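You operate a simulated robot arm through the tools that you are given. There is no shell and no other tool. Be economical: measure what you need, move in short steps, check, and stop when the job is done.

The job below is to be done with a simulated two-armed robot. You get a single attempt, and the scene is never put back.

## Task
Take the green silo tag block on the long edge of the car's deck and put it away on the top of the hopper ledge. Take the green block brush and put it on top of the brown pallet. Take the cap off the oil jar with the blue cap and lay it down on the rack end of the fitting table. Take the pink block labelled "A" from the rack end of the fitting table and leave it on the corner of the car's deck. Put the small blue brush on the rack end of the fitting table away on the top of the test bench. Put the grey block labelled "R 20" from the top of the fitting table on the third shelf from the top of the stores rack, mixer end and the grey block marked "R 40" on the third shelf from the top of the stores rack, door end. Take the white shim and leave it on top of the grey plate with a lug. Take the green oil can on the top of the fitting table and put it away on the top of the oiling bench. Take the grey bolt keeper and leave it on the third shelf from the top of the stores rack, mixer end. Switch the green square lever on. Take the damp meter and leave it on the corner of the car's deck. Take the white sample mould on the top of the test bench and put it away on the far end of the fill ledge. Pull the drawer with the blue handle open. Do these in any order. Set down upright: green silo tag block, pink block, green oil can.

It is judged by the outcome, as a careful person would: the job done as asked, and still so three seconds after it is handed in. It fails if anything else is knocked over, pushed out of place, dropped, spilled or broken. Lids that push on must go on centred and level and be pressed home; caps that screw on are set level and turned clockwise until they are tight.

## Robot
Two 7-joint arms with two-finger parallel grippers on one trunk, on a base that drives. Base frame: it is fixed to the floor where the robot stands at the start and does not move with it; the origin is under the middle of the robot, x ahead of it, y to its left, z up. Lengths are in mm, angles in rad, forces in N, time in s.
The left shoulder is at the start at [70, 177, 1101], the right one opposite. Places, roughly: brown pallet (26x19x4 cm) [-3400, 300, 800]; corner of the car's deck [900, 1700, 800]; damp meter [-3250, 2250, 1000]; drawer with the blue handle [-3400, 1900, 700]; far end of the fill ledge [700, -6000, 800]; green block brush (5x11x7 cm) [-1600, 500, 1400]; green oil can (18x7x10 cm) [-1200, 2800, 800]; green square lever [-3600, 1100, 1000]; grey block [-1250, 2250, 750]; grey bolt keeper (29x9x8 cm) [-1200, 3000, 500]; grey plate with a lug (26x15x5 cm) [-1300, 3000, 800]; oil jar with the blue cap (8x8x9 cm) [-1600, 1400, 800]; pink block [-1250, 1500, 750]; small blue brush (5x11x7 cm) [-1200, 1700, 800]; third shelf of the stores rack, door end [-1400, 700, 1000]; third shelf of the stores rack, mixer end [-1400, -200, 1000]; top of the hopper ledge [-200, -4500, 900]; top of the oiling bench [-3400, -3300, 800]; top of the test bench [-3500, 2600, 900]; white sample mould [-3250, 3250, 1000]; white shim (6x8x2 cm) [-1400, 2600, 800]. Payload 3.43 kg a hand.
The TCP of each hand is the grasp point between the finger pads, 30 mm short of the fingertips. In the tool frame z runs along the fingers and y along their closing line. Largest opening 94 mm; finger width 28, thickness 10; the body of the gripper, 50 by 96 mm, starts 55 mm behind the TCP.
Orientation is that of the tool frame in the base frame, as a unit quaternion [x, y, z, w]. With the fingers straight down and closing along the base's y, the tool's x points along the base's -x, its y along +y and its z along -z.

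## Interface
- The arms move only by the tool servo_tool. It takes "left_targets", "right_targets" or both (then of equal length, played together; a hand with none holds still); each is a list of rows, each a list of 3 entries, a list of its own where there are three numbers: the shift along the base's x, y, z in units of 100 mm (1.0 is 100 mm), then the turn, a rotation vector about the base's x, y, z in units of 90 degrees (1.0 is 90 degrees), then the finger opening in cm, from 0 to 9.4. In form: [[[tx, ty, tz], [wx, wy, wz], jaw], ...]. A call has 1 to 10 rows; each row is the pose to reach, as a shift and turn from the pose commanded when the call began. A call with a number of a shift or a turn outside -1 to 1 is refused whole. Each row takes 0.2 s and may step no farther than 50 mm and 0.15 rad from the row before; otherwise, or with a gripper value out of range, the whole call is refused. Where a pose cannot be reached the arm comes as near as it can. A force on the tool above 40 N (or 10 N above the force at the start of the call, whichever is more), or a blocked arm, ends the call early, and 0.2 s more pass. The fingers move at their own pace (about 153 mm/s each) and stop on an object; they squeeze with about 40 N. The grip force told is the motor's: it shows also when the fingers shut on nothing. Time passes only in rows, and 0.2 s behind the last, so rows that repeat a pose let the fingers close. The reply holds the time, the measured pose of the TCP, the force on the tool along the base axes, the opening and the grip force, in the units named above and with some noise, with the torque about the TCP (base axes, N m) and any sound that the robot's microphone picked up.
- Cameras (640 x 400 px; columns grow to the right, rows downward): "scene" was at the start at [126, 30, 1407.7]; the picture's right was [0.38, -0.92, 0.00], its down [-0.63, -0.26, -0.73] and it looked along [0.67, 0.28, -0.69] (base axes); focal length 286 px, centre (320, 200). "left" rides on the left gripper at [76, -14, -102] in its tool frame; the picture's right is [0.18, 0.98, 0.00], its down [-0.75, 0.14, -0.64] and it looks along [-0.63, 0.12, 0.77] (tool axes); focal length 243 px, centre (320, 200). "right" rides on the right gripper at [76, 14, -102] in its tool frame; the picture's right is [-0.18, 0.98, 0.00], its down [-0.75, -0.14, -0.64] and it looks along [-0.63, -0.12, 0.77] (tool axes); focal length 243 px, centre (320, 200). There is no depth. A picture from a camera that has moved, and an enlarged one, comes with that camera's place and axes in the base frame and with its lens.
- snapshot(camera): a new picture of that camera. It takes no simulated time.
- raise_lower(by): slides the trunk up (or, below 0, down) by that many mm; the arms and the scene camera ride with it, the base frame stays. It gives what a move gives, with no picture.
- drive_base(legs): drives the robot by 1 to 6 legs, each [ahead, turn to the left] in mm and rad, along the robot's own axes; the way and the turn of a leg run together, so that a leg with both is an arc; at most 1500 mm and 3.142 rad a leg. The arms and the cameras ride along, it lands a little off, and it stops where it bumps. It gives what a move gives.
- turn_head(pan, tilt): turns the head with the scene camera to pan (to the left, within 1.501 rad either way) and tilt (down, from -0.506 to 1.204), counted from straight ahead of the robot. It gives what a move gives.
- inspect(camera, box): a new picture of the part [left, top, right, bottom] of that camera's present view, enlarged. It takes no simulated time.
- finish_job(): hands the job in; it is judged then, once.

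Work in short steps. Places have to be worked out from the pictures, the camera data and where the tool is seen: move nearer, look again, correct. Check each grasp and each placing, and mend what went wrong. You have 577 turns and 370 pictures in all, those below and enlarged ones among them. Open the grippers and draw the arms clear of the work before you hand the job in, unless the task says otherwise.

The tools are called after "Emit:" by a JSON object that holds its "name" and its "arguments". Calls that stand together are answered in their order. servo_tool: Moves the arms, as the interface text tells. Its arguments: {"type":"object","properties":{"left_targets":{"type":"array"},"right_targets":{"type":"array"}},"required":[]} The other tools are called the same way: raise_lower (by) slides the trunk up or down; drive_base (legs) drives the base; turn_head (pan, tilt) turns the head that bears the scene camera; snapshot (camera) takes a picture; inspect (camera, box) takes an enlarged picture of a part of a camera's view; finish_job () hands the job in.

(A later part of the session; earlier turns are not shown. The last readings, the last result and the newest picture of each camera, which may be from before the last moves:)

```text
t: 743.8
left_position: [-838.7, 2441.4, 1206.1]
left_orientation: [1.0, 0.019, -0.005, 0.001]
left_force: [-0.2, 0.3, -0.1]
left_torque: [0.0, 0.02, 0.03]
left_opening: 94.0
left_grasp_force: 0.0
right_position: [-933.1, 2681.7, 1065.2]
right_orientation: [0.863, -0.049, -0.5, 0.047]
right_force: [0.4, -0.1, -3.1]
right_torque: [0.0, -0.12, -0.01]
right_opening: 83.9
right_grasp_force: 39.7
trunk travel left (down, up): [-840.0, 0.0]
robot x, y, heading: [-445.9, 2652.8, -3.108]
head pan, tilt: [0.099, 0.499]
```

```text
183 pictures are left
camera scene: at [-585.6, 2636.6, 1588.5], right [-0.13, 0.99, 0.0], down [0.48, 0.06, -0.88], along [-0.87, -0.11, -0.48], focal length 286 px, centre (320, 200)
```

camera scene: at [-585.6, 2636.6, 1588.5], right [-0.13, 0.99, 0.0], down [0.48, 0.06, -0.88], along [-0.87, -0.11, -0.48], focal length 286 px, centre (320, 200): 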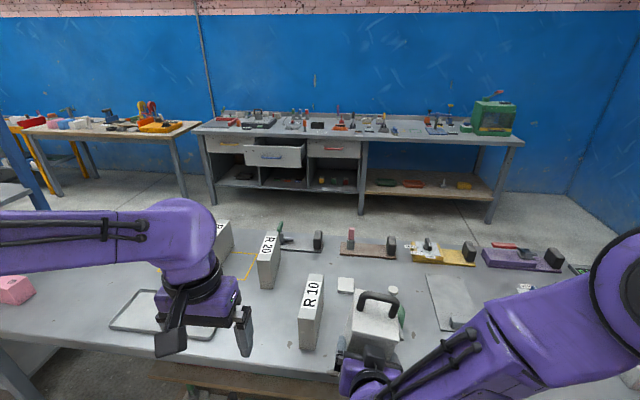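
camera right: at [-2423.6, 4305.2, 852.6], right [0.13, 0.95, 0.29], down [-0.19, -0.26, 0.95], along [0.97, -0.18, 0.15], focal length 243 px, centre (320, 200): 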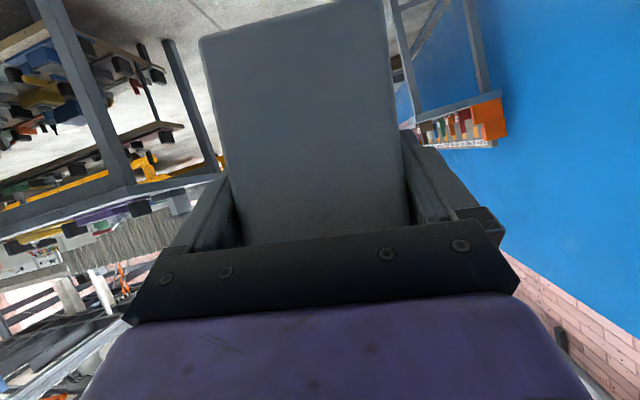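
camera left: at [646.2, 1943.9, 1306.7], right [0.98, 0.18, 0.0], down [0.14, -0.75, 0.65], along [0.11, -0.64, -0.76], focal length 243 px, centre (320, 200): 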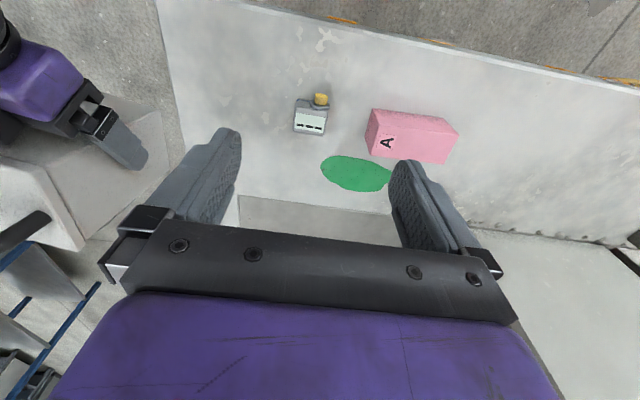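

The can must be behind the mould (green bit). I shift north to about [-640, 2900] so the left hand faces it.

Emit:
{"name": "drive_base", "arguments": {"legs": [[0, -0.92], [300, 0], [0, 0.89]]}}

Emit:
{"name": "snapshot", "arguments": {"camera": "scene"}}

Emit:
{"name": "snapshot", "arguments": {"camera": "left"}}

```text
t: 750.5
left_position: [-1031.3, 2683.7, 1204.6]
left_orientation: [1.0, 0.007, -0.005, 0.0]
left_force: [-0.1, -0.4, 0.2]
left_torque: [-0.01, -0.02, -0.02]
left_opening: 94.0
left_grasp_force: 0.1
right_position: [-1120.6, 2926.7, 1065.9]
right_orientation: [0.863, -0.06, -0.5, 0.042]
right_force: [-0.6, -0.7, -2.8]
right_torque: [-0.04, -0.11, 0.02]
right_opening: 84.0
right_grasp_force: 39.8
trunk travel left (down, up): [-840.0, 0.0]
robot x, y, heading: [-635.3, 2883.0, -3.137]
head pan, tilt: [0.099, 0.499]
```

```text
182 pictures are left
camera scene: at [-774.3, 2872.9, 1588.6], right [-0.1, 0.99, 0.0], down [0.48, 0.05, -0.88], along [-0.87, -0.09, -0.48], focal length 286 px, centre (320, 200)
```

scene: 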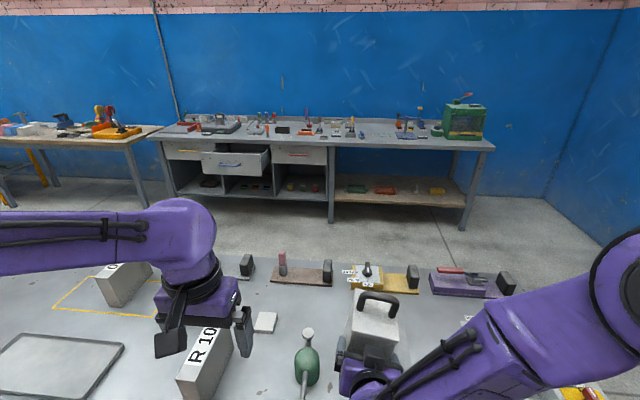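

```text
181 pictures are left
camera left: at [-952.9, 2699.6, 1306.9], right [0.2, -0.98, 0.0], down [-0.74, -0.15, 0.65], along [-0.64, -0.13, -0.76], focal length 243 px, centre (320, 200)
```

left: 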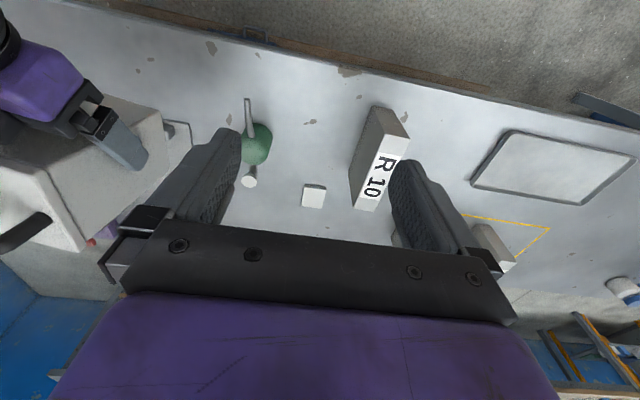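

The green oil can (spout toward me) and the white shim are visible. I zoom in.

Emit:
{"name": "inspect", "arguments": {"camera": "scene", "box": [230, 300, 390, 400]}}

Emit:
{"name": "inspect", "arguments": {"camera": "left", "box": [220, 80, 360, 220]}}

```text
4.00 times, centred on (310, 350) of scene
camera zoom: at [-774.3, 2872.9, 1588.6], right [-0.1, 0.99, 0.0], down [0.48, 0.05, -0.88], along [-0.87, -0.09, -0.48], focal length 1144 px, centre (360, -400)
```

zoom: 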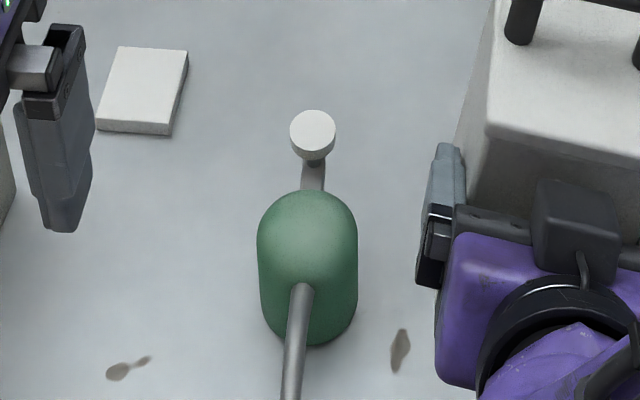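

```text
2.86 times, centred on (290, 150) of left
camera zoom: at [-952.9, 2699.6, 1306.9], right [0.2, -0.98, 0.0], down [-0.74, -0.15, 0.65], along [-0.64, -0.13, -0.76], focal length 693 px, centre (406, 343)
```

zoom: 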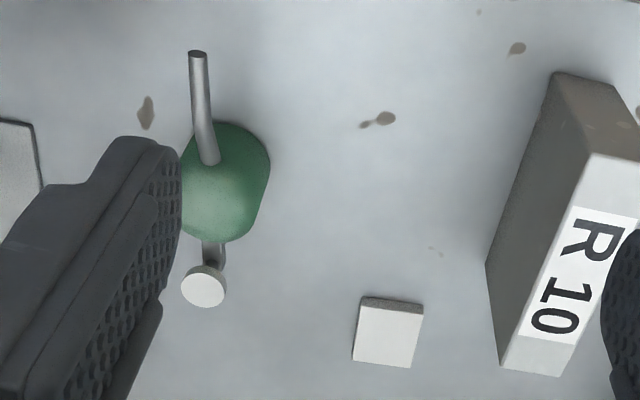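

Can body centre ≈[-1210, 2787]. I drive 110 mm closer, move the right hand (mould) aside and bring the left hand over the can.

Emit:
{"name": "drive_base", "arguments": {"legs": [[110, 0]]}}

Emit:
{"name": "servo_tool", "arguments": {"right_targets": [[[0, 0.4, 0], [0, 0, 0], 5], [[0, 0.8, 0], [0, 0, 0], 5], [[0, 1.0, 0], [0, 0, 0], 5]]}}

Emit:
{"name": "servo_tool", "arguments": {"left_targets": [[[-0.2, 0.35, -0.1], [0, 0, 0], 9.4], [[-0.4, 0.7, -0.2], [0, 0, 0], 9.4], [[-0.6, 0.95, -0.4], [0, 0, 0], 9.4], [[-0.7, 1.0, -0.8], [0, 0, 0], 9.4], [[-0.7, 1.0, -1.0], [0, 0, 0], 9.4]]}}

Emit:
{"name": "snapshot", "arguments": {"camera": "left"}}

Emit:
{"name": "snapshot", "arguments": {"camera": "scene"}}

```text
t: 751.6
left_position: [-1137.4, 2684.0, 1207.4]
left_orientation: [1.0, 0.007, -0.007, 0.0]
left_force: [0.0, -0.5, 0.6]
left_torque: [0.0, 0.01, -0.02]
left_opening: 93.9
left_grasp_force: 0.2
right_position: [-1227.1, 2923.9, 1067.2]
right_orientation: [0.862, -0.058, -0.502, 0.043]
right_force: [0.3, -0.4, -2.6]
right_torque: [-0.02, -0.05, 0.0]
right_opening: 84.1
right_grasp_force: 39.5
trunk travel left (down, up): [-840.0, 0.0]
robot x, y, heading: [-742.5, 2879.7, -3.134]
head pan, tilt: [0.099, 0.499]
```

```text
t: 752.5
left_position: [-1141.3, 2682.1, 1205.0]
left_orientation: [1.0, 0.007, -0.005, 0.0]
left_force: [0.2, 0.1, 0.2]
left_torque: [0.02, -0.01, -0.01]
left_opening: 94.1
left_grasp_force: 0.1
right_position: [-1231.4, 3025.4, 1065.0]
right_orientation: [0.863, -0.059, -0.5, 0.042]
right_force: [0.5, -0.5, -2.4]
right_torque: [0.0, -0.08, 0.02]
right_opening: 84.1
right_grasp_force: 40.3
trunk travel left (down, up): [-840.0, 0.0]
robot x, y, heading: [-741.9, 2885.4, -3.139]
head pan, tilt: [0.099, 0.499]
```

```text
t: 753.6
left_position: [-1210.6, 2783.5, 1104.1]
left_orientation: [1.0, 0.007, -0.007, 0.001]
left_force: [-0.8, 0.1, -0.2]
left_torque: [-0.06, 0.0, 0.0]
left_opening: 94.1
left_grasp_force: 0.0
right_position: [-1229.4, 3026.3, 1065.4]
right_orientation: [0.863, -0.059, -0.5, 0.043]
right_force: [-0.4, -0.7, -3.1]
right_torque: [-0.01, -0.08, -0.03]
right_opening: 84.2
right_grasp_force: 39.9
trunk travel left (down, up): [-840.0, 0.0]
robot x, y, heading: [-742.0, 2886.6, -3.136]
head pan, tilt: [0.099, 0.499]
```

```text
178 pictures are left
camera left: at [-1131.8, 2798.7, 1206.3], right [0.2, -0.98, 0.0], down [-0.74, -0.15, 0.65], along [-0.64, -0.13, -0.76], focal length 243 px, centre (320, 200)
```

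left: 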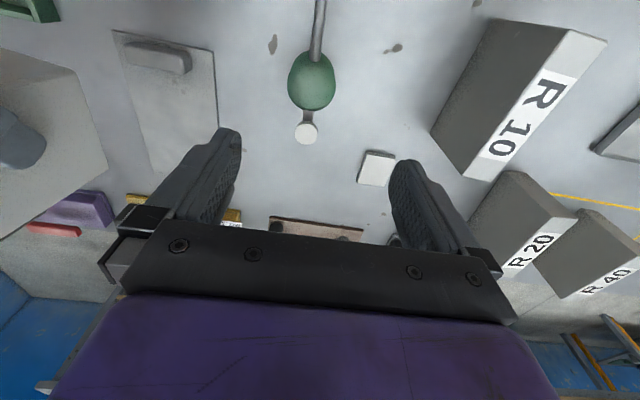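

```text
177 pictures are left
camera scene: at [-883.8, 2872.6, 1588.5], right [-0.1, 0.99, 0.0], down [0.48, 0.05, -0.88], along [-0.87, -0.09, -0.48], focal length 286 px, centre (320, 200)
```

scene: 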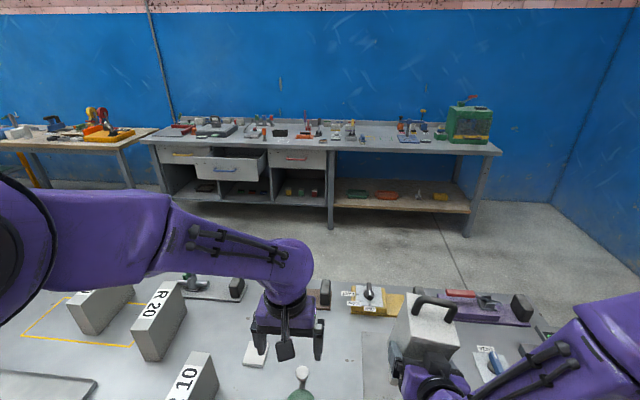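

Can centre ≈[-1219, 2790]. I descend 200 mm and re-check.

Emit:
{"name": "servo_tool", "arguments": {"left_targets": [[[-0.08, 0.06, -0.4], [0, 0, 0], 9.4], [[-0.08, 0.06, -0.8], [0, 0, 0], 9.4], [[-0.08, 0.06, -1.0], [0, 0, 0], 9.4]]}}

Emit:
{"name": "servo_tool", "arguments": {"left_targets": [[[0, 0, -0.4], [0, 0, 0], 9.4], [[0, 0, -0.8], [0, 0, 0], 9.4]]}}

Emit:
{"name": "snapshot", "arguments": {"camera": "left"}}

```text
t: 754.5
left_position: [-1217.9, 2786.4, 1004.5]
left_orientation: [1.0, 0.007, -0.006, 0.001]
left_force: [-1.2, 0.1, -0.7]
left_torque: [-0.01, -0.01, 0.01]
left_opening: 94.0
left_grasp_force: 0.2
right_position: [-1228.5, 3023.9, 1067.3]
right_orientation: [0.863, -0.059, -0.5, 0.042]
right_force: [0.9, 0.0, -2.2]
right_torque: [-0.01, -0.1, 0.01]
right_opening: 84.1
right_grasp_force: 39.9
trunk travel left (down, up): [-840.0, 0.0]
robot x, y, heading: [-743.5, 2883.5, -3.143]
head pan, tilt: [0.099, 0.499]
```

```text
t: 755.0
left_position: [-1218.8, 2789.9, 924.5]
left_orientation: [1.0, 0.007, -0.006, 0.0]
left_force: [0.4, -0.1, -1.3]
left_torque: [-0.02, -0.02, 0.01]
left_opening: 94.1
left_grasp_force: 0.1
right_position: [-1231.4, 3024.7, 1066.0]
right_orientation: [0.862, -0.058, -0.501, 0.043]
right_force: [-1.2, 0.1, -2.5]
right_torque: [-0.01, -0.09, 0.02]
right_opening: 84.1
right_grasp_force: 40.0
trunk travel left (down, up): [-840.0, 0.0]
robot x, y, heading: [-742.4, 2887.3, -3.134]
head pan, tilt: [0.099, 0.499]
```

```text
176 pictures are left
camera left: at [-1140.7, 2804.4, 1026.4], right [0.2, -0.98, 0.0], down [-0.74, -0.15, 0.65], along [-0.64, -0.13, -0.76], focal length 243 px, centre (320, 200)
```

left: 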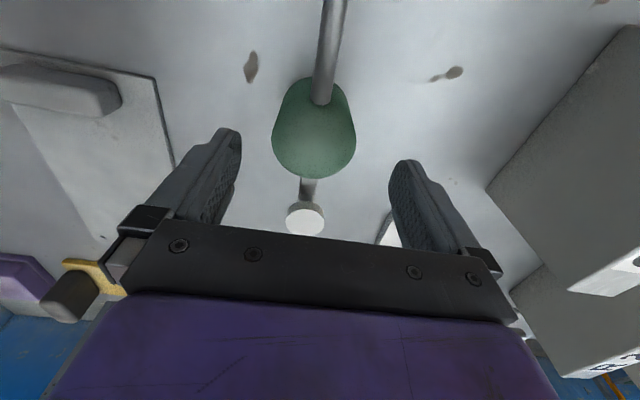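

Well centred. I descend the last 66 mm and close on the can.

Emit:
{"name": "servo_tool", "arguments": {"left_targets": [[[0.04, 0.03, -0.3], [0, 0, 0], 9.4], [[0.04, 0.03, -0.55], [0, 0, 0], 9.4], [[0.04, 0.03, -0.66], [0, 0, 0], 9.4], [[0.04, 0.03, -0.66], [0, 0, 0], 3], [[0.04, 0.03, -0.66], [0, 0, 0], 3], [[0.04, 0.03, -0.66], [0, 0, 0], 3]]}}

Emit:
{"name": "servo_tool", "arguments": {"left_targets": [[[0, 0, 0.3], [0, 0, 0], 3], [[0, 0, 0.6], [0, 0, 0], 3], [[0, 0, 1.0], [0, 0, 0], 3]]}}

Emit:
{"name": "servo_tool", "arguments": {"left_targets": [[[0.1, 0, 0.3], [0, 0, 0], 3], [[0.3, 0, 0.6], [0, 0, 0], 3], [[0.5, 0, 0.9], [0, 0, 0], 3]]}}

Emit:
{"name": "servo_tool", "arguments": {"left_targets": [[[0.1, 0, 0.3], [0, 0, 0], 3], [[0.3, 0, 0.6], [0, 0, 0], 3], [[0.5, 0, 0.9], [0, 0, 0], 3]]}}

Emit:
{"name": "snapshot", "arguments": {"camera": "left"}}

```text
t: 756.5
left_position: [-1215.0, 2793.8, 858.4]
left_orientation: [1.0, 0.007, -0.005, -0.001]
left_force: [0.5, -0.6, -0.6]
left_torque: [-0.01, -0.1, -0.01]
left_opening: 65.3
left_grasp_force: 40.3
right_position: [-1230.0, 3025.4, 1065.6]
right_orientation: [0.863, -0.059, -0.5, 0.042]
right_force: [0.3, 0.0, -3.0]
right_torque: [-0.05, -0.1, -0.02]
right_opening: 84.0
right_grasp_force: 39.7
trunk travel left (down, up): [-840.0, 0.0]
robot x, y, heading: [-741.2, 2886.9, -3.133]
head pan, tilt: [0.099, 0.499]
```

```text
t: 757.2
left_position: [-1214.4, 2791.0, 959.3]
left_orientation: [1.0, 0.007, -0.005, 0.0]
left_force: [-0.4, 0.5, -3.2]
left_torque: [-0.02, -0.05, 0.02]
left_opening: 65.2
left_grasp_force: 39.6
right_position: [-1229.6, 3024.8, 1066.4]
right_orientation: [0.862, -0.059, -0.501, 0.042]
right_force: [0.5, 0.9, -2.6]
right_torque: [-0.05, -0.08, 0.0]
right_opening: 84.0
right_grasp_force: 40.2
trunk travel left (down, up): [-840.0, 0.0]
robot x, y, heading: [-742.6, 2881.9, -3.14]
head pan, tilt: [0.099, 0.499]
```

```text
t: 758.0
left_position: [-1163.0, 2791.0, 1049.3]
left_orientation: [1.0, 0.007, -0.007, 0.0]
left_force: [1.0, -0.9, -3.5]
left_torque: [-0.02, -0.07, 0.01]
left_opening: 65.1
left_grasp_force: 40.1
right_position: [-1230.1, 3025.4, 1066.9]
right_orientation: [0.863, -0.059, -0.5, 0.042]
right_force: [0.4, -0.2, -3.2]
right_torque: [-0.06, -0.06, -0.01]
right_opening: 84.1
right_grasp_force: 40.3
trunk travel left (down, up): [-840.0, 0.0]
robot x, y, heading: [-743.0, 2882.5, -3.139]
head pan, tilt: [0.099, 0.499]
```

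```text
t: 758.9
left_position: [-1113.8, 2792.2, 1138.4]
left_orientation: [1.0, 0.008, -0.007, 0.001]
left_force: [-0.1, -0.3, -1.8]
left_torque: [0.02, -0.07, -0.02]
left_opening: 65.2
left_grasp_force: 39.6
right_position: [-1228.9, 3024.1, 1066.5]
right_orientation: [0.863, -0.059, -0.5, 0.041]
right_force: [-0.5, -0.7, -3.4]
right_torque: [0.03, -0.09, 0.0]
right_opening: 84.3
right_grasp_force: 40.6
trunk travel left (down, up): [-840.0, 0.0]
robot x, y, heading: [-741.0, 2884.6, -3.134]
head pan, tilt: [0.099, 0.499]
```

```text
175 pictures are left
camera left: at [-1035.3, 2807.1, 1240.6], right [0.2, -0.98, 0.0], down [-0.74, -0.15, 0.65], along [-0.64, -0.13, -0.76], focal length 243 px, centre (320, 200)
```

left: 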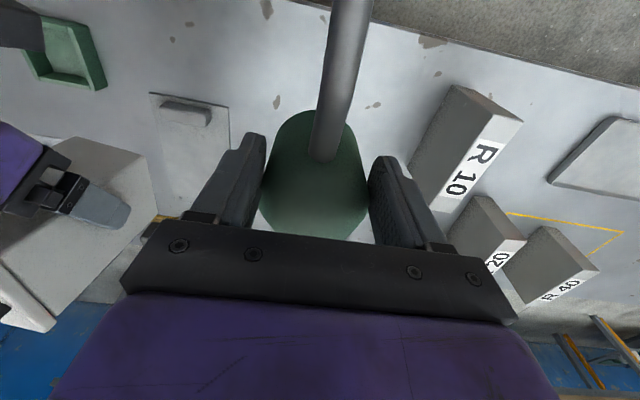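

The oil can is held upright. I back off and drive south along the aisle toward the fill ledge with can and mould.

Emit:
{"name": "drive_base", "arguments": {"legs": [[-330, 0], [0, 1.57], [1400, 0], [1400, 0], [1250, 0]]}}

Emit:
{"name": "turn_head", "arguments": {"pan": 0.3, "tilt": 0.4}}

Emit:
{"name": "snapshot", "arguments": {"camera": "scene"}}

```text
t: 784.0
left_position: [-219.7, -1534.9, 1138.3]
left_orientation: [0.692, 0.721, -0.004, 0.004]
left_force: [0.5, 0.1, -2.9]
left_torque: [0.06, 0.0, -0.02]
left_opening: 64.6
left_grasp_force: 40.1
right_position: [-449.4, -1656.9, 1066.7]
right_orientation: [0.644, 0.577, -0.319, 0.388]
right_force: [-0.7, 0.1, -2.2]
right_torque: [0.07, -0.04, 0.01]
right_opening: 84.0
right_grasp_force: 39.9
trunk travel left (down, up): [-840.0, 0.0]
robot x, y, heading: [-320.3, -1164.5, -1.538]
head pan, tilt: [0.099, 0.499]
```

```text
t: 784.7
left_position: [-219.0, -1535.9, 1138.0]
left_orientation: [0.692, 0.722, -0.003, 0.004]
left_force: [0.0, 1.2, -3.2]
left_torque: [0.08, 0.0, 0.0]
left_opening: 64.8
left_grasp_force: 40.4
right_position: [-450.1, -1657.1, 1066.6]
right_orientation: [0.644, 0.577, -0.319, 0.387]
right_force: [0.2, 0.3, -2.4]
right_torque: [0.1, -0.01, 0.0]
right_opening: 83.9
right_grasp_force: 40.4
trunk travel left (down, up): [-840.0, 0.0]
robot x, y, heading: [-320.6, -1167.4, -1.535]
head pan, tilt: [0.3, 0.4]
```

```text
174 pictures are left
camera scene: at [-289.3, -1304.8, 1597.6], right [-0.95, -0.33, 0.0], down [-0.13, 0.37, -0.92], along [0.3, -0.87, -0.39], focal length 286 px, centre (320, 200)
```

scene: 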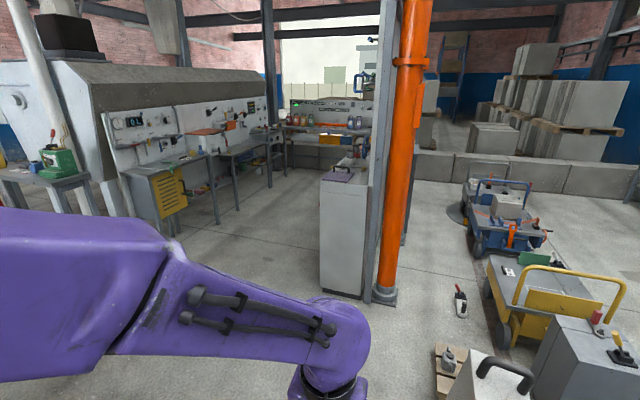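

I continue to about [850, -5000], facing the fill ledge.

Emit:
{"name": "drive_base", "arguments": {"legs": [[0, 0.545], [1400, 0], [733, 0], [0, -0.58], [1400, 0], [650, 0]]}}

Emit:
{"name": "turn_head", "arguments": {"pan": -0.1, "tilt": 0.45}}

Emit:
{"name": "snapshot", "arguments": {"camera": "scene"}}

```text
t: 808.1
left_position: [928.7, -5355.2, 1138.5]
left_orientation: [0.706, 0.708, -0.005, 0.005]
left_force: [-0.2, -0.5, -1.9]
left_torque: [0.07, -0.02, 0.0]
left_opening: 64.3
left_grasp_force: 40.0
right_position: [697.1, -5469.6, 1067.1]
right_orientation: [0.655, 0.564, -0.327, 0.382]
right_force: [0.0, -0.7, -2.3]
right_torque: [0.08, -0.01, 0.01]
right_opening: 84.1
right_grasp_force: 40.0
trunk travel left (down, up): [-840.0, 0.0]
robot x, y, heading: [845.0, -4980.6, -1.578]
head pan, tilt: [0.3, 0.4]
```

```text
t: 809.0
left_position: [930.9, -5356.4, 1139.3]
left_orientation: [0.706, 0.708, -0.004, 0.005]
left_force: [-0.5, -0.3, -3.1]
left_torque: [0.09, 0.0, 0.01]
left_opening: 64.2
left_grasp_force: 40.5
right_position: [696.3, -5468.4, 1066.0]
right_orientation: [0.655, 0.564, -0.327, 0.381]
right_force: [1.2, 0.1, -3.5]
right_torque: [0.11, 0.0, 0.0]
right_opening: 84.5
right_grasp_force: 40.5
trunk travel left (down, up): [-840.0, 0.0]
robot x, y, heading: [842.4, -4985.3, -1.576]
head pan, tilt: [-0.099, 0.45]
```

```text
173 pictures are left
camera scene: at [833.8, -5126.7, 1593.0], right [-0.99, 0.11, 0.0], down [0.05, 0.43, -0.9], along [-0.09, -0.9, -0.44], focal length 286 px, centre (320, 200)
```

scene: 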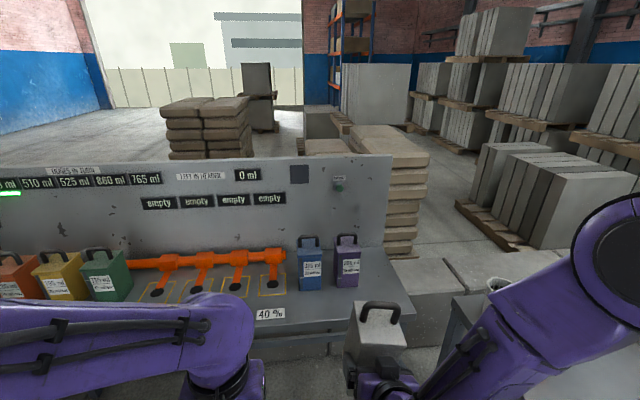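

The fill ledge has tins from red to purple; there's a free place at its right (far) end, beyond the purple one. I zoom in.

Emit:
{"name": "inspect", "arguments": {"camera": "scene", "box": [250, 210, 450, 340]}}

```text
3.08 times, centred on (350, 275) of scene
camera zoom: at [833.8, -5126.7, 1593.0], right [-0.99, 0.11, 0.0], down [0.05, 0.43, -0.9], along [-0.09, -0.9, -0.44], focal length 880 px, centre (228, -31)
```

zoom: 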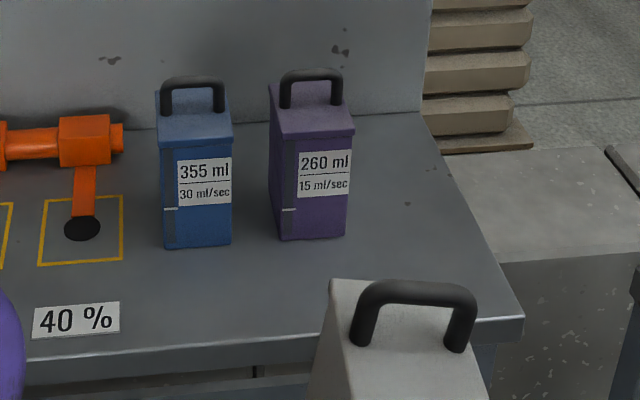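

Target spot: centre ≈[530, -5910]. I level the 7.5° roll of the right hand, and drive to about [678, -5330].

Emit:
{"name": "servo_tool", "arguments": {"right_targets": [[[0, 0, 0.1], [0, 0.042, 0], 5], [[0, 0, 0.2], [0, 0.083, 0], 5], [[0, 0, 0.4], [0, 0.083, 0], 5]]}}

Emit:
{"name": "drive_base", "arguments": {"legs": [[0, -0.44], [382, 0], [0, 0.445]]}}

Emit:
{"name": "turn_head", "arguments": {"pan": -0.2, "tilt": 0.7}}

Emit:
{"name": "snapshot", "arguments": {"camera": "scene"}}

Emit:
{"name": "snapshot", "arguments": {"camera": "right"}}

```text
t: 809.8
left_position: [929.9, -5356.5, 1139.1]
left_orientation: [0.707, 0.707, -0.004, 0.005]
left_force: [-0.5, 0.6, -3.3]
left_torque: [0.08, -0.02, 0.0]
left_opening: 64.1
left_grasp_force: 40.0
right_position: [695.6, -5466.8, 1107.0]
right_orientation: [0.631, 0.59, -0.368, 0.344]
right_force: [0.3, -0.2, -2.6]
right_torque: [0.07, -0.03, -0.01]
right_opening: 84.0
right_grasp_force: 39.7
trunk travel left (down, up): [-840.0, 0.0]
robot x, y, heading: [847.2, -4980.1, -1.573]
head pan, tilt: [-0.099, 0.45]
```

```text
t: 814.8
left_position: [765.5, -5699.2, 1138.9]
left_orientation: [0.705, 0.71, -0.004, 0.004]
left_force: [0.0, 0.2, -3.2]
left_torque: [0.08, 0.01, 0.0]
left_opening: 60.9
left_grasp_force: 39.9
right_position: [531.2, -5811.3, 1105.6]
right_orientation: [0.632, 0.589, -0.368, 0.345]
right_force: [-0.4, -0.6, -2.3]
right_torque: [0.09, 0.03, -0.01]
right_opening: 84.3
right_grasp_force: 39.8
trunk travel left (down, up): [-840.0, 0.0]
robot x, y, heading: [677.7, -5325.9, -1.575]
head pan, tilt: [-0.099, 0.45]
```

```text
t: 815.6
left_position: [766.1, -5697.9, 1137.5]
left_orientation: [0.705, 0.709, -0.003, 0.004]
left_force: [0.2, 0.1, -3.1]
left_torque: [0.11, -0.02, -0.03]
left_opening: 60.8
left_grasp_force: 40.0
right_position: [531.9, -5811.5, 1105.4]
right_orientation: [0.631, 0.59, -0.367, 0.345]
right_force: [-0.2, -0.3, -2.5]
right_torque: [0.05, -0.02, 0.01]
right_opening: 84.1
right_grasp_force: 40.1
trunk travel left (down, up): [-840.0, 0.0]
robot x, y, heading: [679.6, -5325.2, -1.577]
head pan, tilt: [-0.201, 0.7]
```

```text
171 pictures are left
camera scene: at [660.8, -5461.0, 1570.9], right [-0.98, 0.2, 0.0], down [0.13, 0.63, -0.76], along [-0.16, -0.75, -0.64], focal length 286 px, centre (320, 200)
```

scene: 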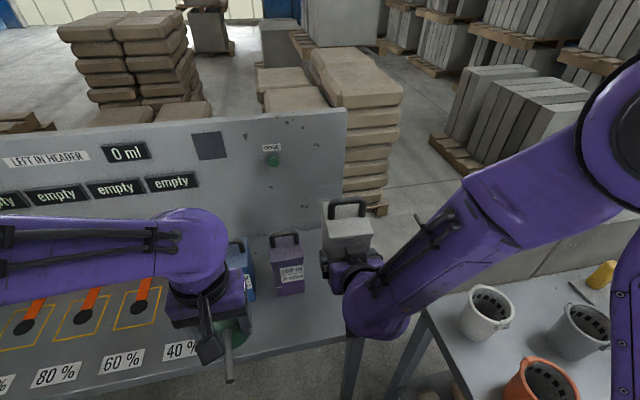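

```text
170 pictures are left
camera right: at [555.7, -5685.5, 1089.3], right [0.97, -0.16, 0.16], down [-0.13, 0.2, 0.97], along [-0.18, -0.97, 0.17], focal length 243 px, centre (320, 200)
```

right: 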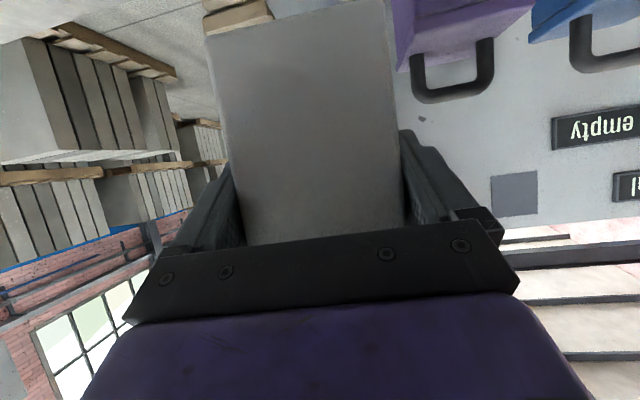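

The left grip has narrowed from 65 to 61 mm, so the can may be slipping. I look at it.

Emit:
{"name": "snapshot", "arguments": {"camera": "left"}}

```text
169 pictures are left
camera left: at [752.6, -5622.0, 1240.1], right [0.98, 0.19, 0.0], down [0.15, -0.75, 0.65], along [0.12, -0.64, -0.76], focal length 243 px, centre (320, 200)
```

left: 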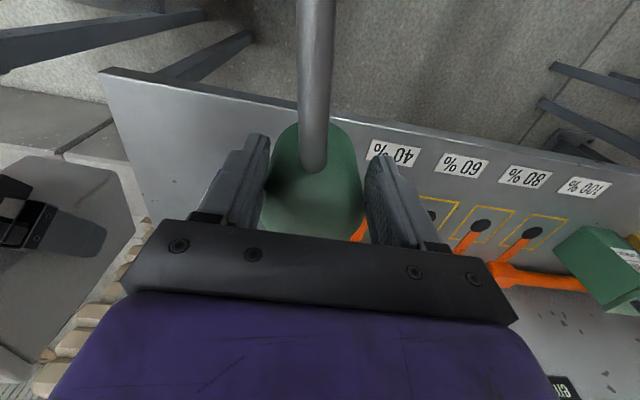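

The can has slid slightly in the grip; it holds while standing still. I set the mould down first (arm moves only): forward 75 mm, then down.

Emit:
{"name": "servo_tool", "arguments": {"right_targets": [[[0, -0.3, 0], [0, 0, 0], 5], [[0, -0.6, 0], [0, 0, 0], 5], [[0, -0.75, 0], [0, 0, 0], 5]]}}

Emit:
{"name": "servo_tool", "arguments": {"right_targets": [[[0, 0, -0.3], [0, 0, 0], 5], [[0, 0, -0.6], [0, 0, 0], 5], [[0, 0, -0.9], [0, 0, 0], 5]]}}

Emit:
{"name": "snapshot", "arguments": {"camera": "scene"}}

Emit:
{"name": "inspect", "arguments": {"camera": "scene", "box": [220, 190, 420, 350]}}

```text
t: 816.4
left_position: [766.1, -5699.8, 1138.8]
left_orientation: [0.705, 0.709, -0.003, 0.004]
left_force: [1.1, 0.0, -3.4]
left_torque: [0.14, -0.03, -0.01]
left_opening: 60.9
left_grasp_force: 40.0
right_position: [531.4, -5885.8, 1105.5]
right_orientation: [0.632, 0.59, -0.367, 0.344]
right_force: [0.5, -0.2, -2.6]
right_torque: [0.1, -0.01, 0.02]
right_opening: 84.0
right_grasp_force: 39.7
trunk travel left (down, up): [-840.0, 0.0]
robot x, y, heading: [678.1, -5324.3, -1.573]
head pan, tilt: [-0.201, 0.7]
```

```text
t: 817.2
left_position: [765.6, -5699.1, 1138.7]
left_orientation: [0.705, 0.709, -0.004, 0.004]
left_force: [0.0, 0.3, -2.7]
left_torque: [0.14, -0.01, 0.01]
left_opening: 60.7
left_grasp_force: 40.2
right_position: [531.0, -5887.2, 1015.1]
right_orientation: [0.632, 0.59, -0.367, 0.344]
right_force: [0.9, -0.9, -2.5]
right_torque: [0.07, 0.0, 0.0]
right_opening: 84.1
right_grasp_force: 40.2
trunk travel left (down, up): [-840.0, 0.0]
robot x, y, heading: [678.7, -5323.3, -1.575]
head pan, tilt: [-0.201, 0.7]
```

```text
168 pictures are left
camera scene: at [660.3, -5461.5, 1570.8], right [-0.98, 0.2, 0.0], down [0.13, 0.63, -0.76], along [-0.16, -0.75, -0.64], focal length 286 px, centre (320, 200)
```

scene: 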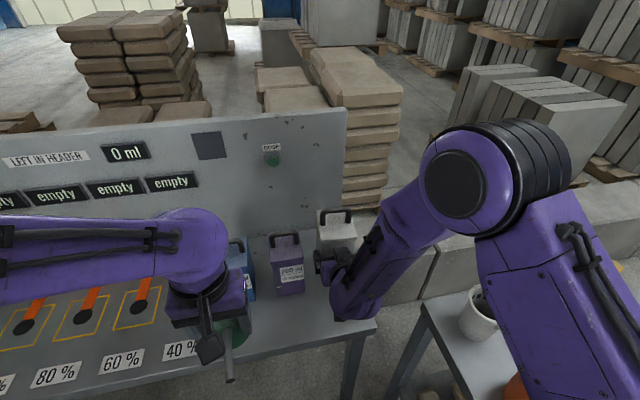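

```text
2.50 times, centred on (320, 270) of scene
camera zoom: at [660.3, -5461.5, 1570.8], right [-0.98, 0.2, 0.0], down [0.13, 0.63, -0.76], along [-0.16, -0.75, -0.64], focal length 715 px, centre (320, 25)
```

zoom: 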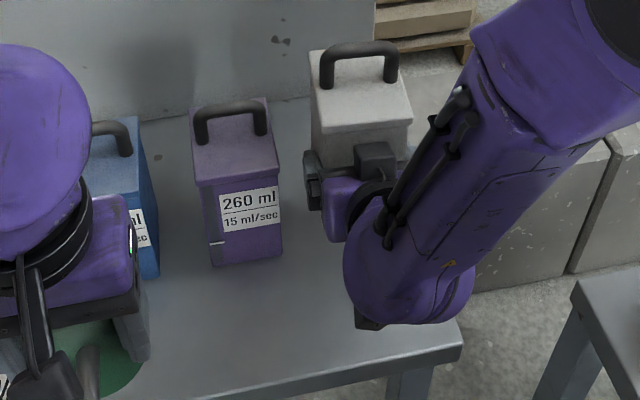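

Triangulation puts the ledge surface at z≈800 and its front edge at y≈-5826. I move 45 mm further in and lower 100 mm, then feel for contact.

Emit:
{"name": "servo_tool", "arguments": {"right_targets": [[[0, -0.25, 0], [0, 0, 0], 5], [[0, -0.45, -0.2], [0, 0, 0], 5], [[0, -0.45, -0.6], [0, 0, 0], 5], [[0, -0.45, -1.0], [0, 0, 0], 5]]}}

Emit:
{"name": "servo_tool", "arguments": {"right_targets": [[[0, 0, -0.15], [0, 0, 0], 5], [[0, 0, -0.3], [0, 0, 0], 5], [[0, 0, -0.4], [0, 0, 0], 5], [[0, 0, -0.48], [0, 0, 0], 5], [[0, 0, -0.56], [0, 0, 0], 5], [[0, 0, -0.64], [0, 0, 0], 5]]}}

Emit:
{"name": "inspect", "arguments": {"camera": "scene", "box": [220, 190, 420, 350]}}

```text
t: 818.2
left_position: [766.7, -5695.0, 1141.0]
left_orientation: [0.705, 0.709, -0.005, 0.005]
left_force: [-0.5, 0.1, -3.3]
left_torque: [0.06, -0.01, -0.04]
left_opening: 60.6
left_grasp_force: 39.8
right_position: [532.2, -5932.8, 922.8]
right_orientation: [0.629, 0.586, -0.373, 0.349]
right_force: [-2.4, -8.7, 25.0]
right_torque: [-0.14, 0.3, 0.07]
right_opening: 84.0
right_grasp_force: 39.9
trunk travel left (down, up): [-840.0, 0.0]
robot x, y, heading: [675.7, -5325.3, -1.573]
head pan, tilt: [-0.201, 0.7]
```

```text
t: 818.9
left_position: [766.0, -5694.8, 1140.1]
left_orientation: [0.706, 0.708, -0.005, 0.004]
left_force: [-0.5, -0.1, -2.6]
left_torque: [0.15, 0.01, 0.03]
left_opening: 60.6
left_grasp_force: 40.1
right_position: [532.3, -5929.7, 886.6]
right_orientation: [0.63, 0.589, -0.369, 0.347]
right_force: [-0.4, 9.6, 28.0]
right_torque: [4.92, -0.56, 0.26]
right_opening: 84.0
right_grasp_force: 39.9
trunk travel left (down, up): [-840.0, 0.0]
robot x, y, heading: [678.6, -5329.6, -1.577]
head pan, tilt: [-0.201, 0.7]
stopped in row 3 (right hand): the force on the tool passed its limit (the readings are from after the stop); the commanded pose is now the measured one
```

```text
2.50 times, centred on (320, 270) of scene
camera zoom: at [661.0, -5454.6, 1571.4], right [-0.98, 0.2, 0.0], down [0.13, 0.63, -0.77], along [-0.16, -0.75, -0.64], focal length 715 px, centre (320, 25)
```

zoom: 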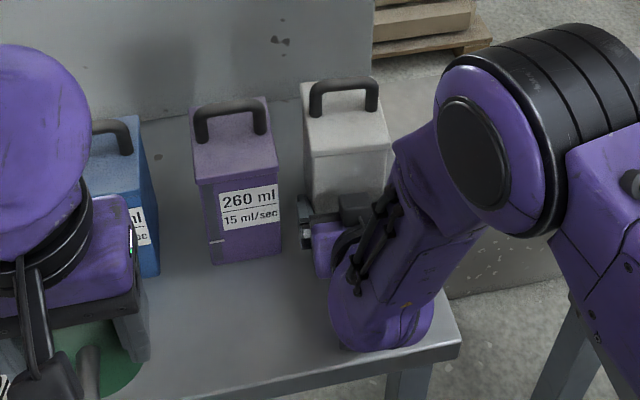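

Contact came at z≈923 (tin bottom ≈856), and then the hand slid down until its camera touched the ledge. I raise 12 mm to relieve and look before opening.

Emit:
{"name": "servo_tool", "arguments": {"right_targets": [[[0, 0, 0.06], [0, 0, 0], 5], [[0, 0, 0.12], [0, 0, 0], 5]]}}

Emit:
{"name": "snapshot", "arguments": {"camera": "right"}}

Emit:
{"name": "turn_head", "arguments": {"pan": -0.35, "tilt": 0.8}}

Emit:
{"name": "snapshot", "arguments": {"camera": "scene"}}

```text
t: 819.5
left_position: [764.9, -5698.4, 1138.2]
left_orientation: [0.705, 0.709, -0.004, 0.004]
left_force: [-1.2, 0.3, -3.7]
left_torque: [0.06, -0.01, -0.01]
left_opening: 60.6
left_grasp_force: 40.0
right_position: [532.6, -5931.4, 894.3]
right_orientation: [0.63, 0.59, -0.367, 0.346]
right_force: [-0.8, 0.1, -2.0]
right_torque: [0.1, -0.03, -0.01]
right_opening: 84.1
right_grasp_force: 40.3
trunk travel left (down, up): [-840.0, 0.0]
robot x, y, heading: [677.7, -5326.6, -1.574]
head pan, tilt: [-0.201, 0.7]
```

```text
165 pictures are left
camera right: at [554.8, -5805.0, 877.9], right [0.97, -0.16, 0.16], down [-0.13, 0.2, 0.97], along [-0.18, -0.97, 0.17], focal length 243 px, centre (320, 200)
```

right: 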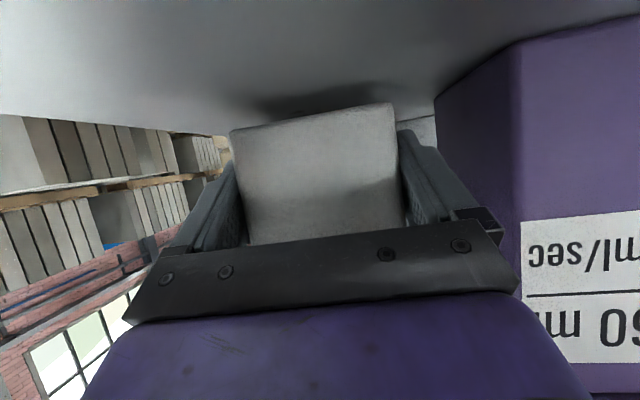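

```text
t: 820.2
left_position: [765.2, -5697.7, 1138.4]
left_orientation: [0.705, 0.709, -0.004, 0.003]
left_force: [-0.7, -0.4, -3.1]
left_torque: [0.1, 0.02, 0.03]
left_opening: 60.7
left_grasp_force: 40.2
right_position: [531.5, -5932.6, 894.1]
right_orientation: [0.631, 0.589, -0.368, 0.345]
right_force: [0.0, 0.2, -1.9]
right_torque: [0.05, -0.01, 0.03]
right_opening: 84.2
right_grasp_force: 39.9
trunk travel left (down, up): [-840.0, 0.0]
robot x, y, heading: [680.3, -5326.3, -1.577]
head pan, tilt: [-0.351, 0.799]
```

```text
164 pictures are left
camera scene: at [649.7, -5452.7, 1562.7], right [-0.94, 0.35, 0.0], down [0.25, 0.67, -0.7], along [-0.24, -0.65, -0.72], focal length 286 px, centre (320, 200)
```

scene: 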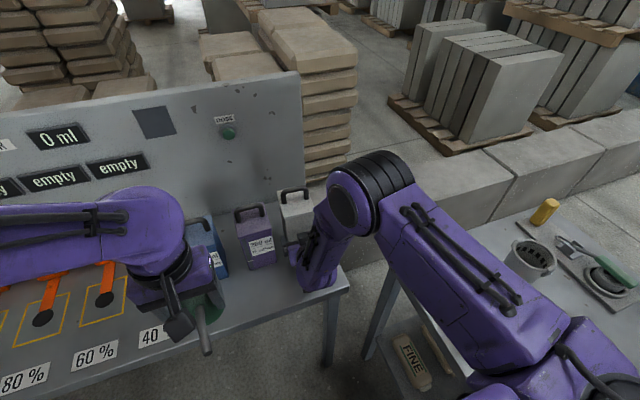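

The mould hangs a few millimetres above the ledge now. I lower 8 mm and open, then withdraw backwards along the tool.

Emit:
{"name": "servo_tool", "arguments": {"right_targets": [[[0, 0, -0.06], [0, 0, 0], 5], [[0, 0, -0.07], [0, 0, 0], 5], [[0, 0, -0.07], [0, 0, 0], 8.8], [[0, 0, -0.07], [0, 0, 0], 9.4], [[0, 0, -0.05], [0, 0, 0], 9.4]]}}

Emit:
{"name": "servo_tool", "arguments": {"right_targets": [[[0, 0.25, 0.12], [0, 0, 0], 9.4], [[0, 0.5, 0.25], [0, 0, 0], 9.4], [[0, 0.8, 0.4], [0, 0, 0], 9.4], [[0, 1.0, 0.6], [0, 0, 0], 9.4]]}}

Emit:
{"name": "snapshot", "arguments": {"camera": "right"}}

Emit:
{"name": "snapshot", "arguments": {"camera": "scene"}}

```text
t: 821.4
left_position: [765.8, -5699.1, 1139.2]
left_orientation: [0.705, 0.709, -0.003, 0.004]
left_force: [0.4, 0.4, -3.3]
left_torque: [0.1, -0.03, -0.02]
left_opening: 60.6
left_grasp_force: 39.9
right_position: [531.2, -5931.4, 889.5]
right_orientation: [0.631, 0.589, -0.368, 0.345]
right_force: [0.4, 0.4, -0.2]
right_torque: [0.03, 0.03, 0.01]
right_opening: 94.0
right_grasp_force: 0.1
trunk travel left (down, up): [-840.0, 0.0]
robot x, y, heading: [678.3, -5327.1, -1.571]
head pan, tilt: [-0.351, 0.799]
```

```text
t: 822.4
left_position: [765.4, -5697.5, 1138.9]
left_orientation: [0.706, 0.709, -0.004, 0.004]
left_force: [-0.3, 0.1, -3.1]
left_torque: [0.08, 0.02, 0.02]
left_opening: 60.1
left_grasp_force: 39.9
right_position: [530.4, -5832.2, 950.1]
right_orientation: [0.63, 0.59, -0.368, 0.346]
right_force: [0.2, -0.5, 0.5]
right_torque: [-0.03, 0.05, 0.03]
right_opening: 94.2
right_grasp_force: 0.1
trunk travel left (down, up): [-840.0, 0.0]
robot x, y, heading: [677.7, -5321.3, -1.571]
head pan, tilt: [-0.351, 0.799]
```

```text
163 pictures are left
camera right: at [554.7, -5705.0, 933.4], right [0.97, -0.16, 0.16], down [-0.13, 0.2, 0.97], along [-0.18, -0.97, 0.17], focal length 243 px, centre (320, 200)
```

right: 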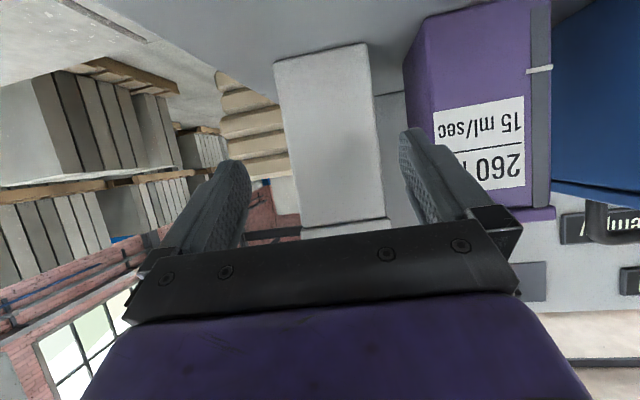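

```text
162 pictures are left
camera scene: at [649.9, -5451.3, 1562.7], right [-0.94, 0.35, 0.0], down [0.25, 0.67, -0.7], along [-0.24, -0.65, -0.72], focal length 286 px, centre (320, 200)
```

scene: 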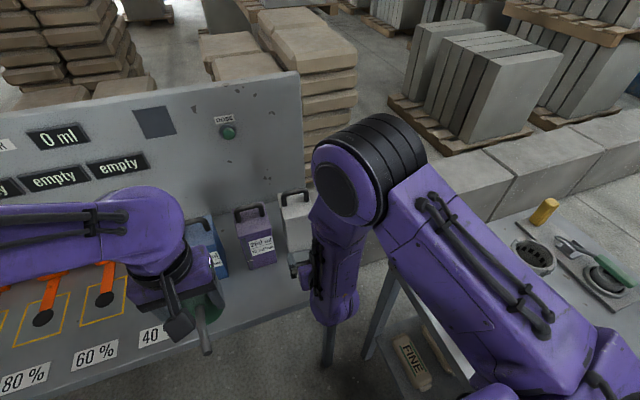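

The mould stands properly on the ledge's far end. The can keeps slipping slowly, so I set it down briefly on the ledge's free front area at ≈[720, -5806] to regrip it lower.

Emit:
{"name": "servo_tool", "arguments": {"left_targets": [[[-0.15, -0.35, -0.2], [0, 0, 0], 3], [[-0.3, -0.7, -0.4], [0, 0, 0], 3], [[-0.46, -1.0, -0.7], [0, 0, 0], 3], [[-0.46, -1.0, -1.0], [0, 0, 0], 3]]}}

Emit:
{"name": "servo_tool", "arguments": {"left_targets": [[[0, -0.08, -0.4], [0, 0, 0], 3], [[0, -0.08, -0.8], [0, 0, 0], 3]]}}

Emit:
{"name": "snapshot", "arguments": {"camera": "left"}}

Emit:
{"name": "snapshot", "arguments": {"camera": "scene"}}

```text
t: 823.4
left_position: [718.8, -5799.9, 1037.8]
left_orientation: [0.706, 0.709, -0.004, 0.004]
left_force: [-0.2, -0.6, -3.0]
left_torque: [0.09, 0.01, 0.02]
left_opening: 60.3
left_grasp_force: 40.0
right_position: [530.4, -5832.6, 948.5]
right_orientation: [0.631, 0.59, -0.368, 0.345]
right_force: [-0.9, -0.5, 0.7]
right_torque: [0.03, -0.02, -0.01]
right_opening: 93.9
right_grasp_force: 0.0
trunk travel left (down, up): [-840.0, 0.0]
robot x, y, heading: [675.7, -5325.1, -1.577]
head pan, tilt: [-0.351, 0.799]
```

```text
t: 824.0
left_position: [719.2, -5806.6, 957.6]
left_orientation: [0.705, 0.709, -0.003, 0.004]
left_force: [-0.7, -0.3, -3.9]
left_torque: [0.13, -0.02, 0.0]
left_opening: 60.3
left_grasp_force: 39.5
right_position: [530.6, -5833.2, 948.2]
right_orientation: [0.631, 0.59, -0.367, 0.345]
right_force: [0.4, 0.3, -0.9]
right_torque: [0.04, -0.02, 0.0]
right_opening: 94.2
right_grasp_force: 0.0
trunk travel left (down, up): [-840.0, 0.0]
robot x, y, heading: [676.8, -5322.9, -1.576]
head pan, tilt: [-0.351, 0.799]
```

```text
161 pictures are left
camera left: at [706.0, -5730.4, 1058.1], right [0.98, 0.19, 0.0], down [0.14, -0.75, 0.65], along [0.12, -0.64, -0.76], focal length 243 px, centre (320, 200)
```

left: 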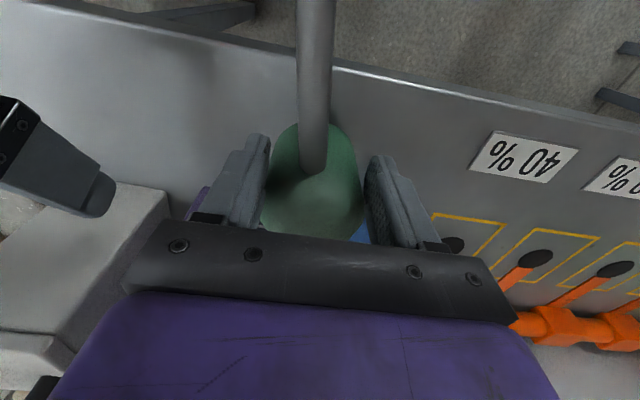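

```text
160 pictures are left
camera scene: at [649.3, -5454.8, 1562.5], right [-0.94, 0.35, 0.0], down [0.25, 0.67, -0.7], along [-0.24, -0.65, -0.72], focal length 286 px, centre (320, 200)
```

scene: 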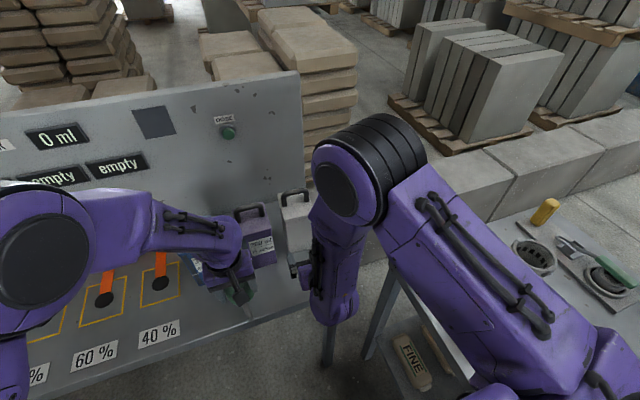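

The ledge's edge is at y≈-5773, so I go 14 mm further in, then lower to contact.

Emit:
{"name": "servo_tool", "arguments": {"left_targets": [[[0, -0.14, -0.1], [0, 0, 0], 3], [[0, -0.14, -0.25], [0, 0, 0], 3], [[0, -0.14, -0.33], [0, 0, 0], 3], [[0, -0.14, -0.4], [0, 0, 0], 3], [[0, -0.14, -0.46], [0, 0, 0], 3], [[0, -0.14, -0.52], [0, 0, 0], 3]]}}

Emit:
{"name": "snapshot", "arguments": {"camera": "left"}}

```text
t: 825.4
left_position: [719.9, -5819.7, 907.4]
left_orientation: [0.705, 0.709, -0.004, 0.005]
left_force: [0.1, 0.1, -0.6]
left_torque: [-0.06, 0.0, 0.0]
left_opening: 30.2
left_grasp_force: 0.2
right_position: [531.2, -5832.8, 949.3]
right_orientation: [0.631, 0.589, -0.368, 0.345]
right_force: [-0.3, -0.3, 0.0]
right_torque: [0.02, 0.03, 0.01]
right_opening: 94.0
right_grasp_force: 0.2
trunk travel left (down, up): [-840.0, 0.0]
robot x, y, heading: [673.6, -5325.9, -1.573]
head pan, tilt: [-0.351, 0.799]
```

```text
159 pictures are left
camera left: at [706.3, -5743.0, 1008.3], right [0.98, 0.19, 0.0], down [0.14, -0.75, 0.65], along [0.12, -0.64, -0.76], focal length 243 px, centre (320, 200)
```

left: 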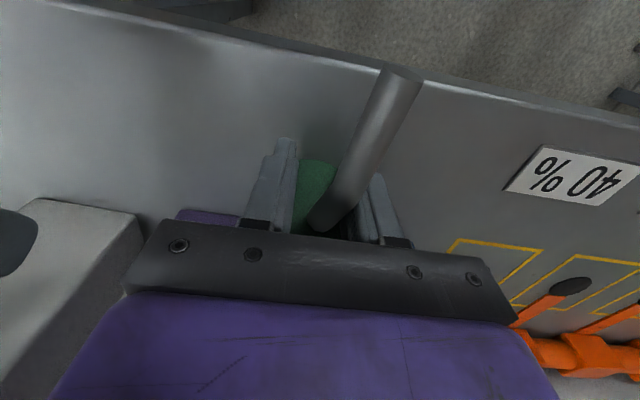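

The fingers slid up over the dome; the can is on the ledge. I open gently and raise to look.

Emit:
{"name": "servo_tool", "arguments": {"left_targets": [[[0, 0, 0], [0, 0, 0], 5], [[0, 0, 0], [0, 0, 0], 7.5], [[0, 0, 0], [0, 0, 0], 9.4], [[0, 0, 0.3], [0, 0, 0], 9.4], [[0, 0, 0.6], [0, 0, 0], 9.4], [[0, 0, 1.0], [0, 0, 0], 9.4]]}}

Emit:
{"name": "snapshot", "arguments": {"camera": "left"}}

Emit:
{"name": "snapshot", "arguments": {"camera": "scene"}}

```text
t: 826.8
left_position: [718.4, -5819.3, 1006.5]
left_orientation: [0.705, 0.71, -0.004, 0.004]
left_force: [0.1, 0.3, -1.0]
left_torque: [0.0, 0.03, -0.02]
left_opening: 93.9
left_grasp_force: 0.1
right_position: [531.3, -5831.3, 949.3]
right_orientation: [0.63, 0.59, -0.369, 0.346]
right_force: [-0.3, -0.2, 0.4]
right_torque: [-0.03, -0.02, -0.04]
right_opening: 94.2
right_grasp_force: 0.0
trunk travel left (down, up): [-840.0, 0.0]
robot x, y, heading: [672.1, -5328.0, -1.572]
head pan, tilt: [-0.351, 0.799]
```

```text
158 pictures are left
camera left: at [705.6, -5742.0, 1108.3], right [0.98, 0.19, 0.0], down [0.15, -0.75, 0.65], along [0.12, -0.64, -0.76], focal length 243 px, centre (320, 200)
```

left: 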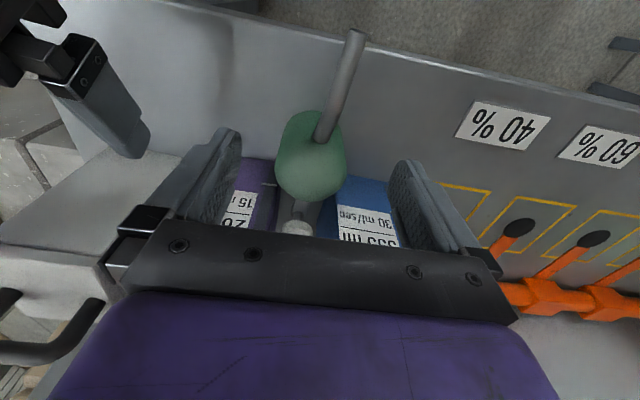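

```text
157 pictures are left
camera scene: at [649.7, -5451.4, 1562.7], right [-0.94, 0.35, 0.0], down [0.25, 0.67, -0.7], along [-0.24, -0.65, -0.72], focal length 286 px, centre (320, 200)
```

scene: 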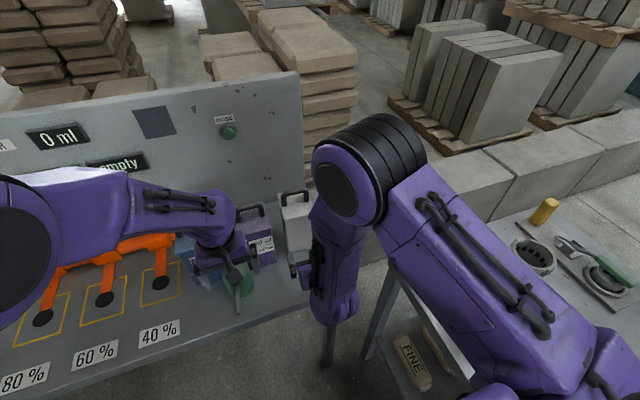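

The can is standing upright, slightly further in. I move over it at ≈[718, -5848] and look from nearer.

Emit:
{"name": "servo_tool", "arguments": {"left_targets": [[[0, -0.15, -0.2], [0, 0, 0], 9.4], [[0, -0.29, -0.4], [0, 0, 0], 9.4]]}}

Emit:
{"name": "snapshot", "arguments": {"camera": "left"}}

```text
t: 827.4
left_position: [719.3, -5850.6, 965.1]
left_orientation: [0.705, 0.709, -0.004, 0.004]
left_force: [-0.2, -0.3, -0.4]
left_torque: [0.0, -0.04, 0.01]
left_opening: 93.6
left_grasp_force: 0.0
right_position: [531.8, -5833.3, 948.7]
right_orientation: [0.631, 0.59, -0.367, 0.345]
right_force: [0.3, -0.1, -0.6]
right_torque: [0.0, 0.0, -0.02]
right_opening: 94.2
right_grasp_force: 0.1
trunk travel left (down, up): [-840.0, 0.0]
robot x, y, heading: [677.1, -5322.3, -1.577]
head pan, tilt: [-0.351, 0.799]
```

```text
156 pictures are left
camera left: at [705.6, -5773.3, 1067.3], right [0.98, 0.19, 0.0], down [0.15, -0.75, 0.65], along [0.12, -0.64, -0.76], focal length 243 px, centre (320, 200)
```

left: 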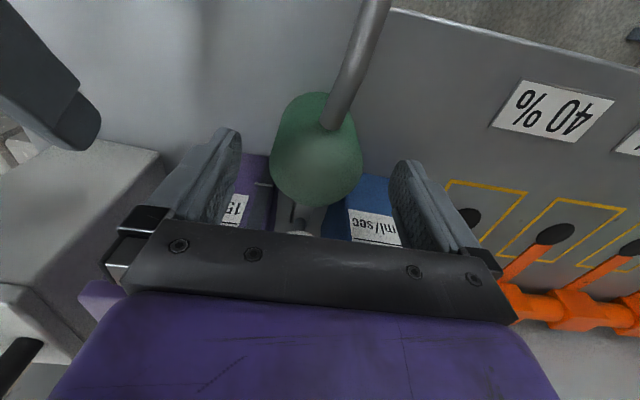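

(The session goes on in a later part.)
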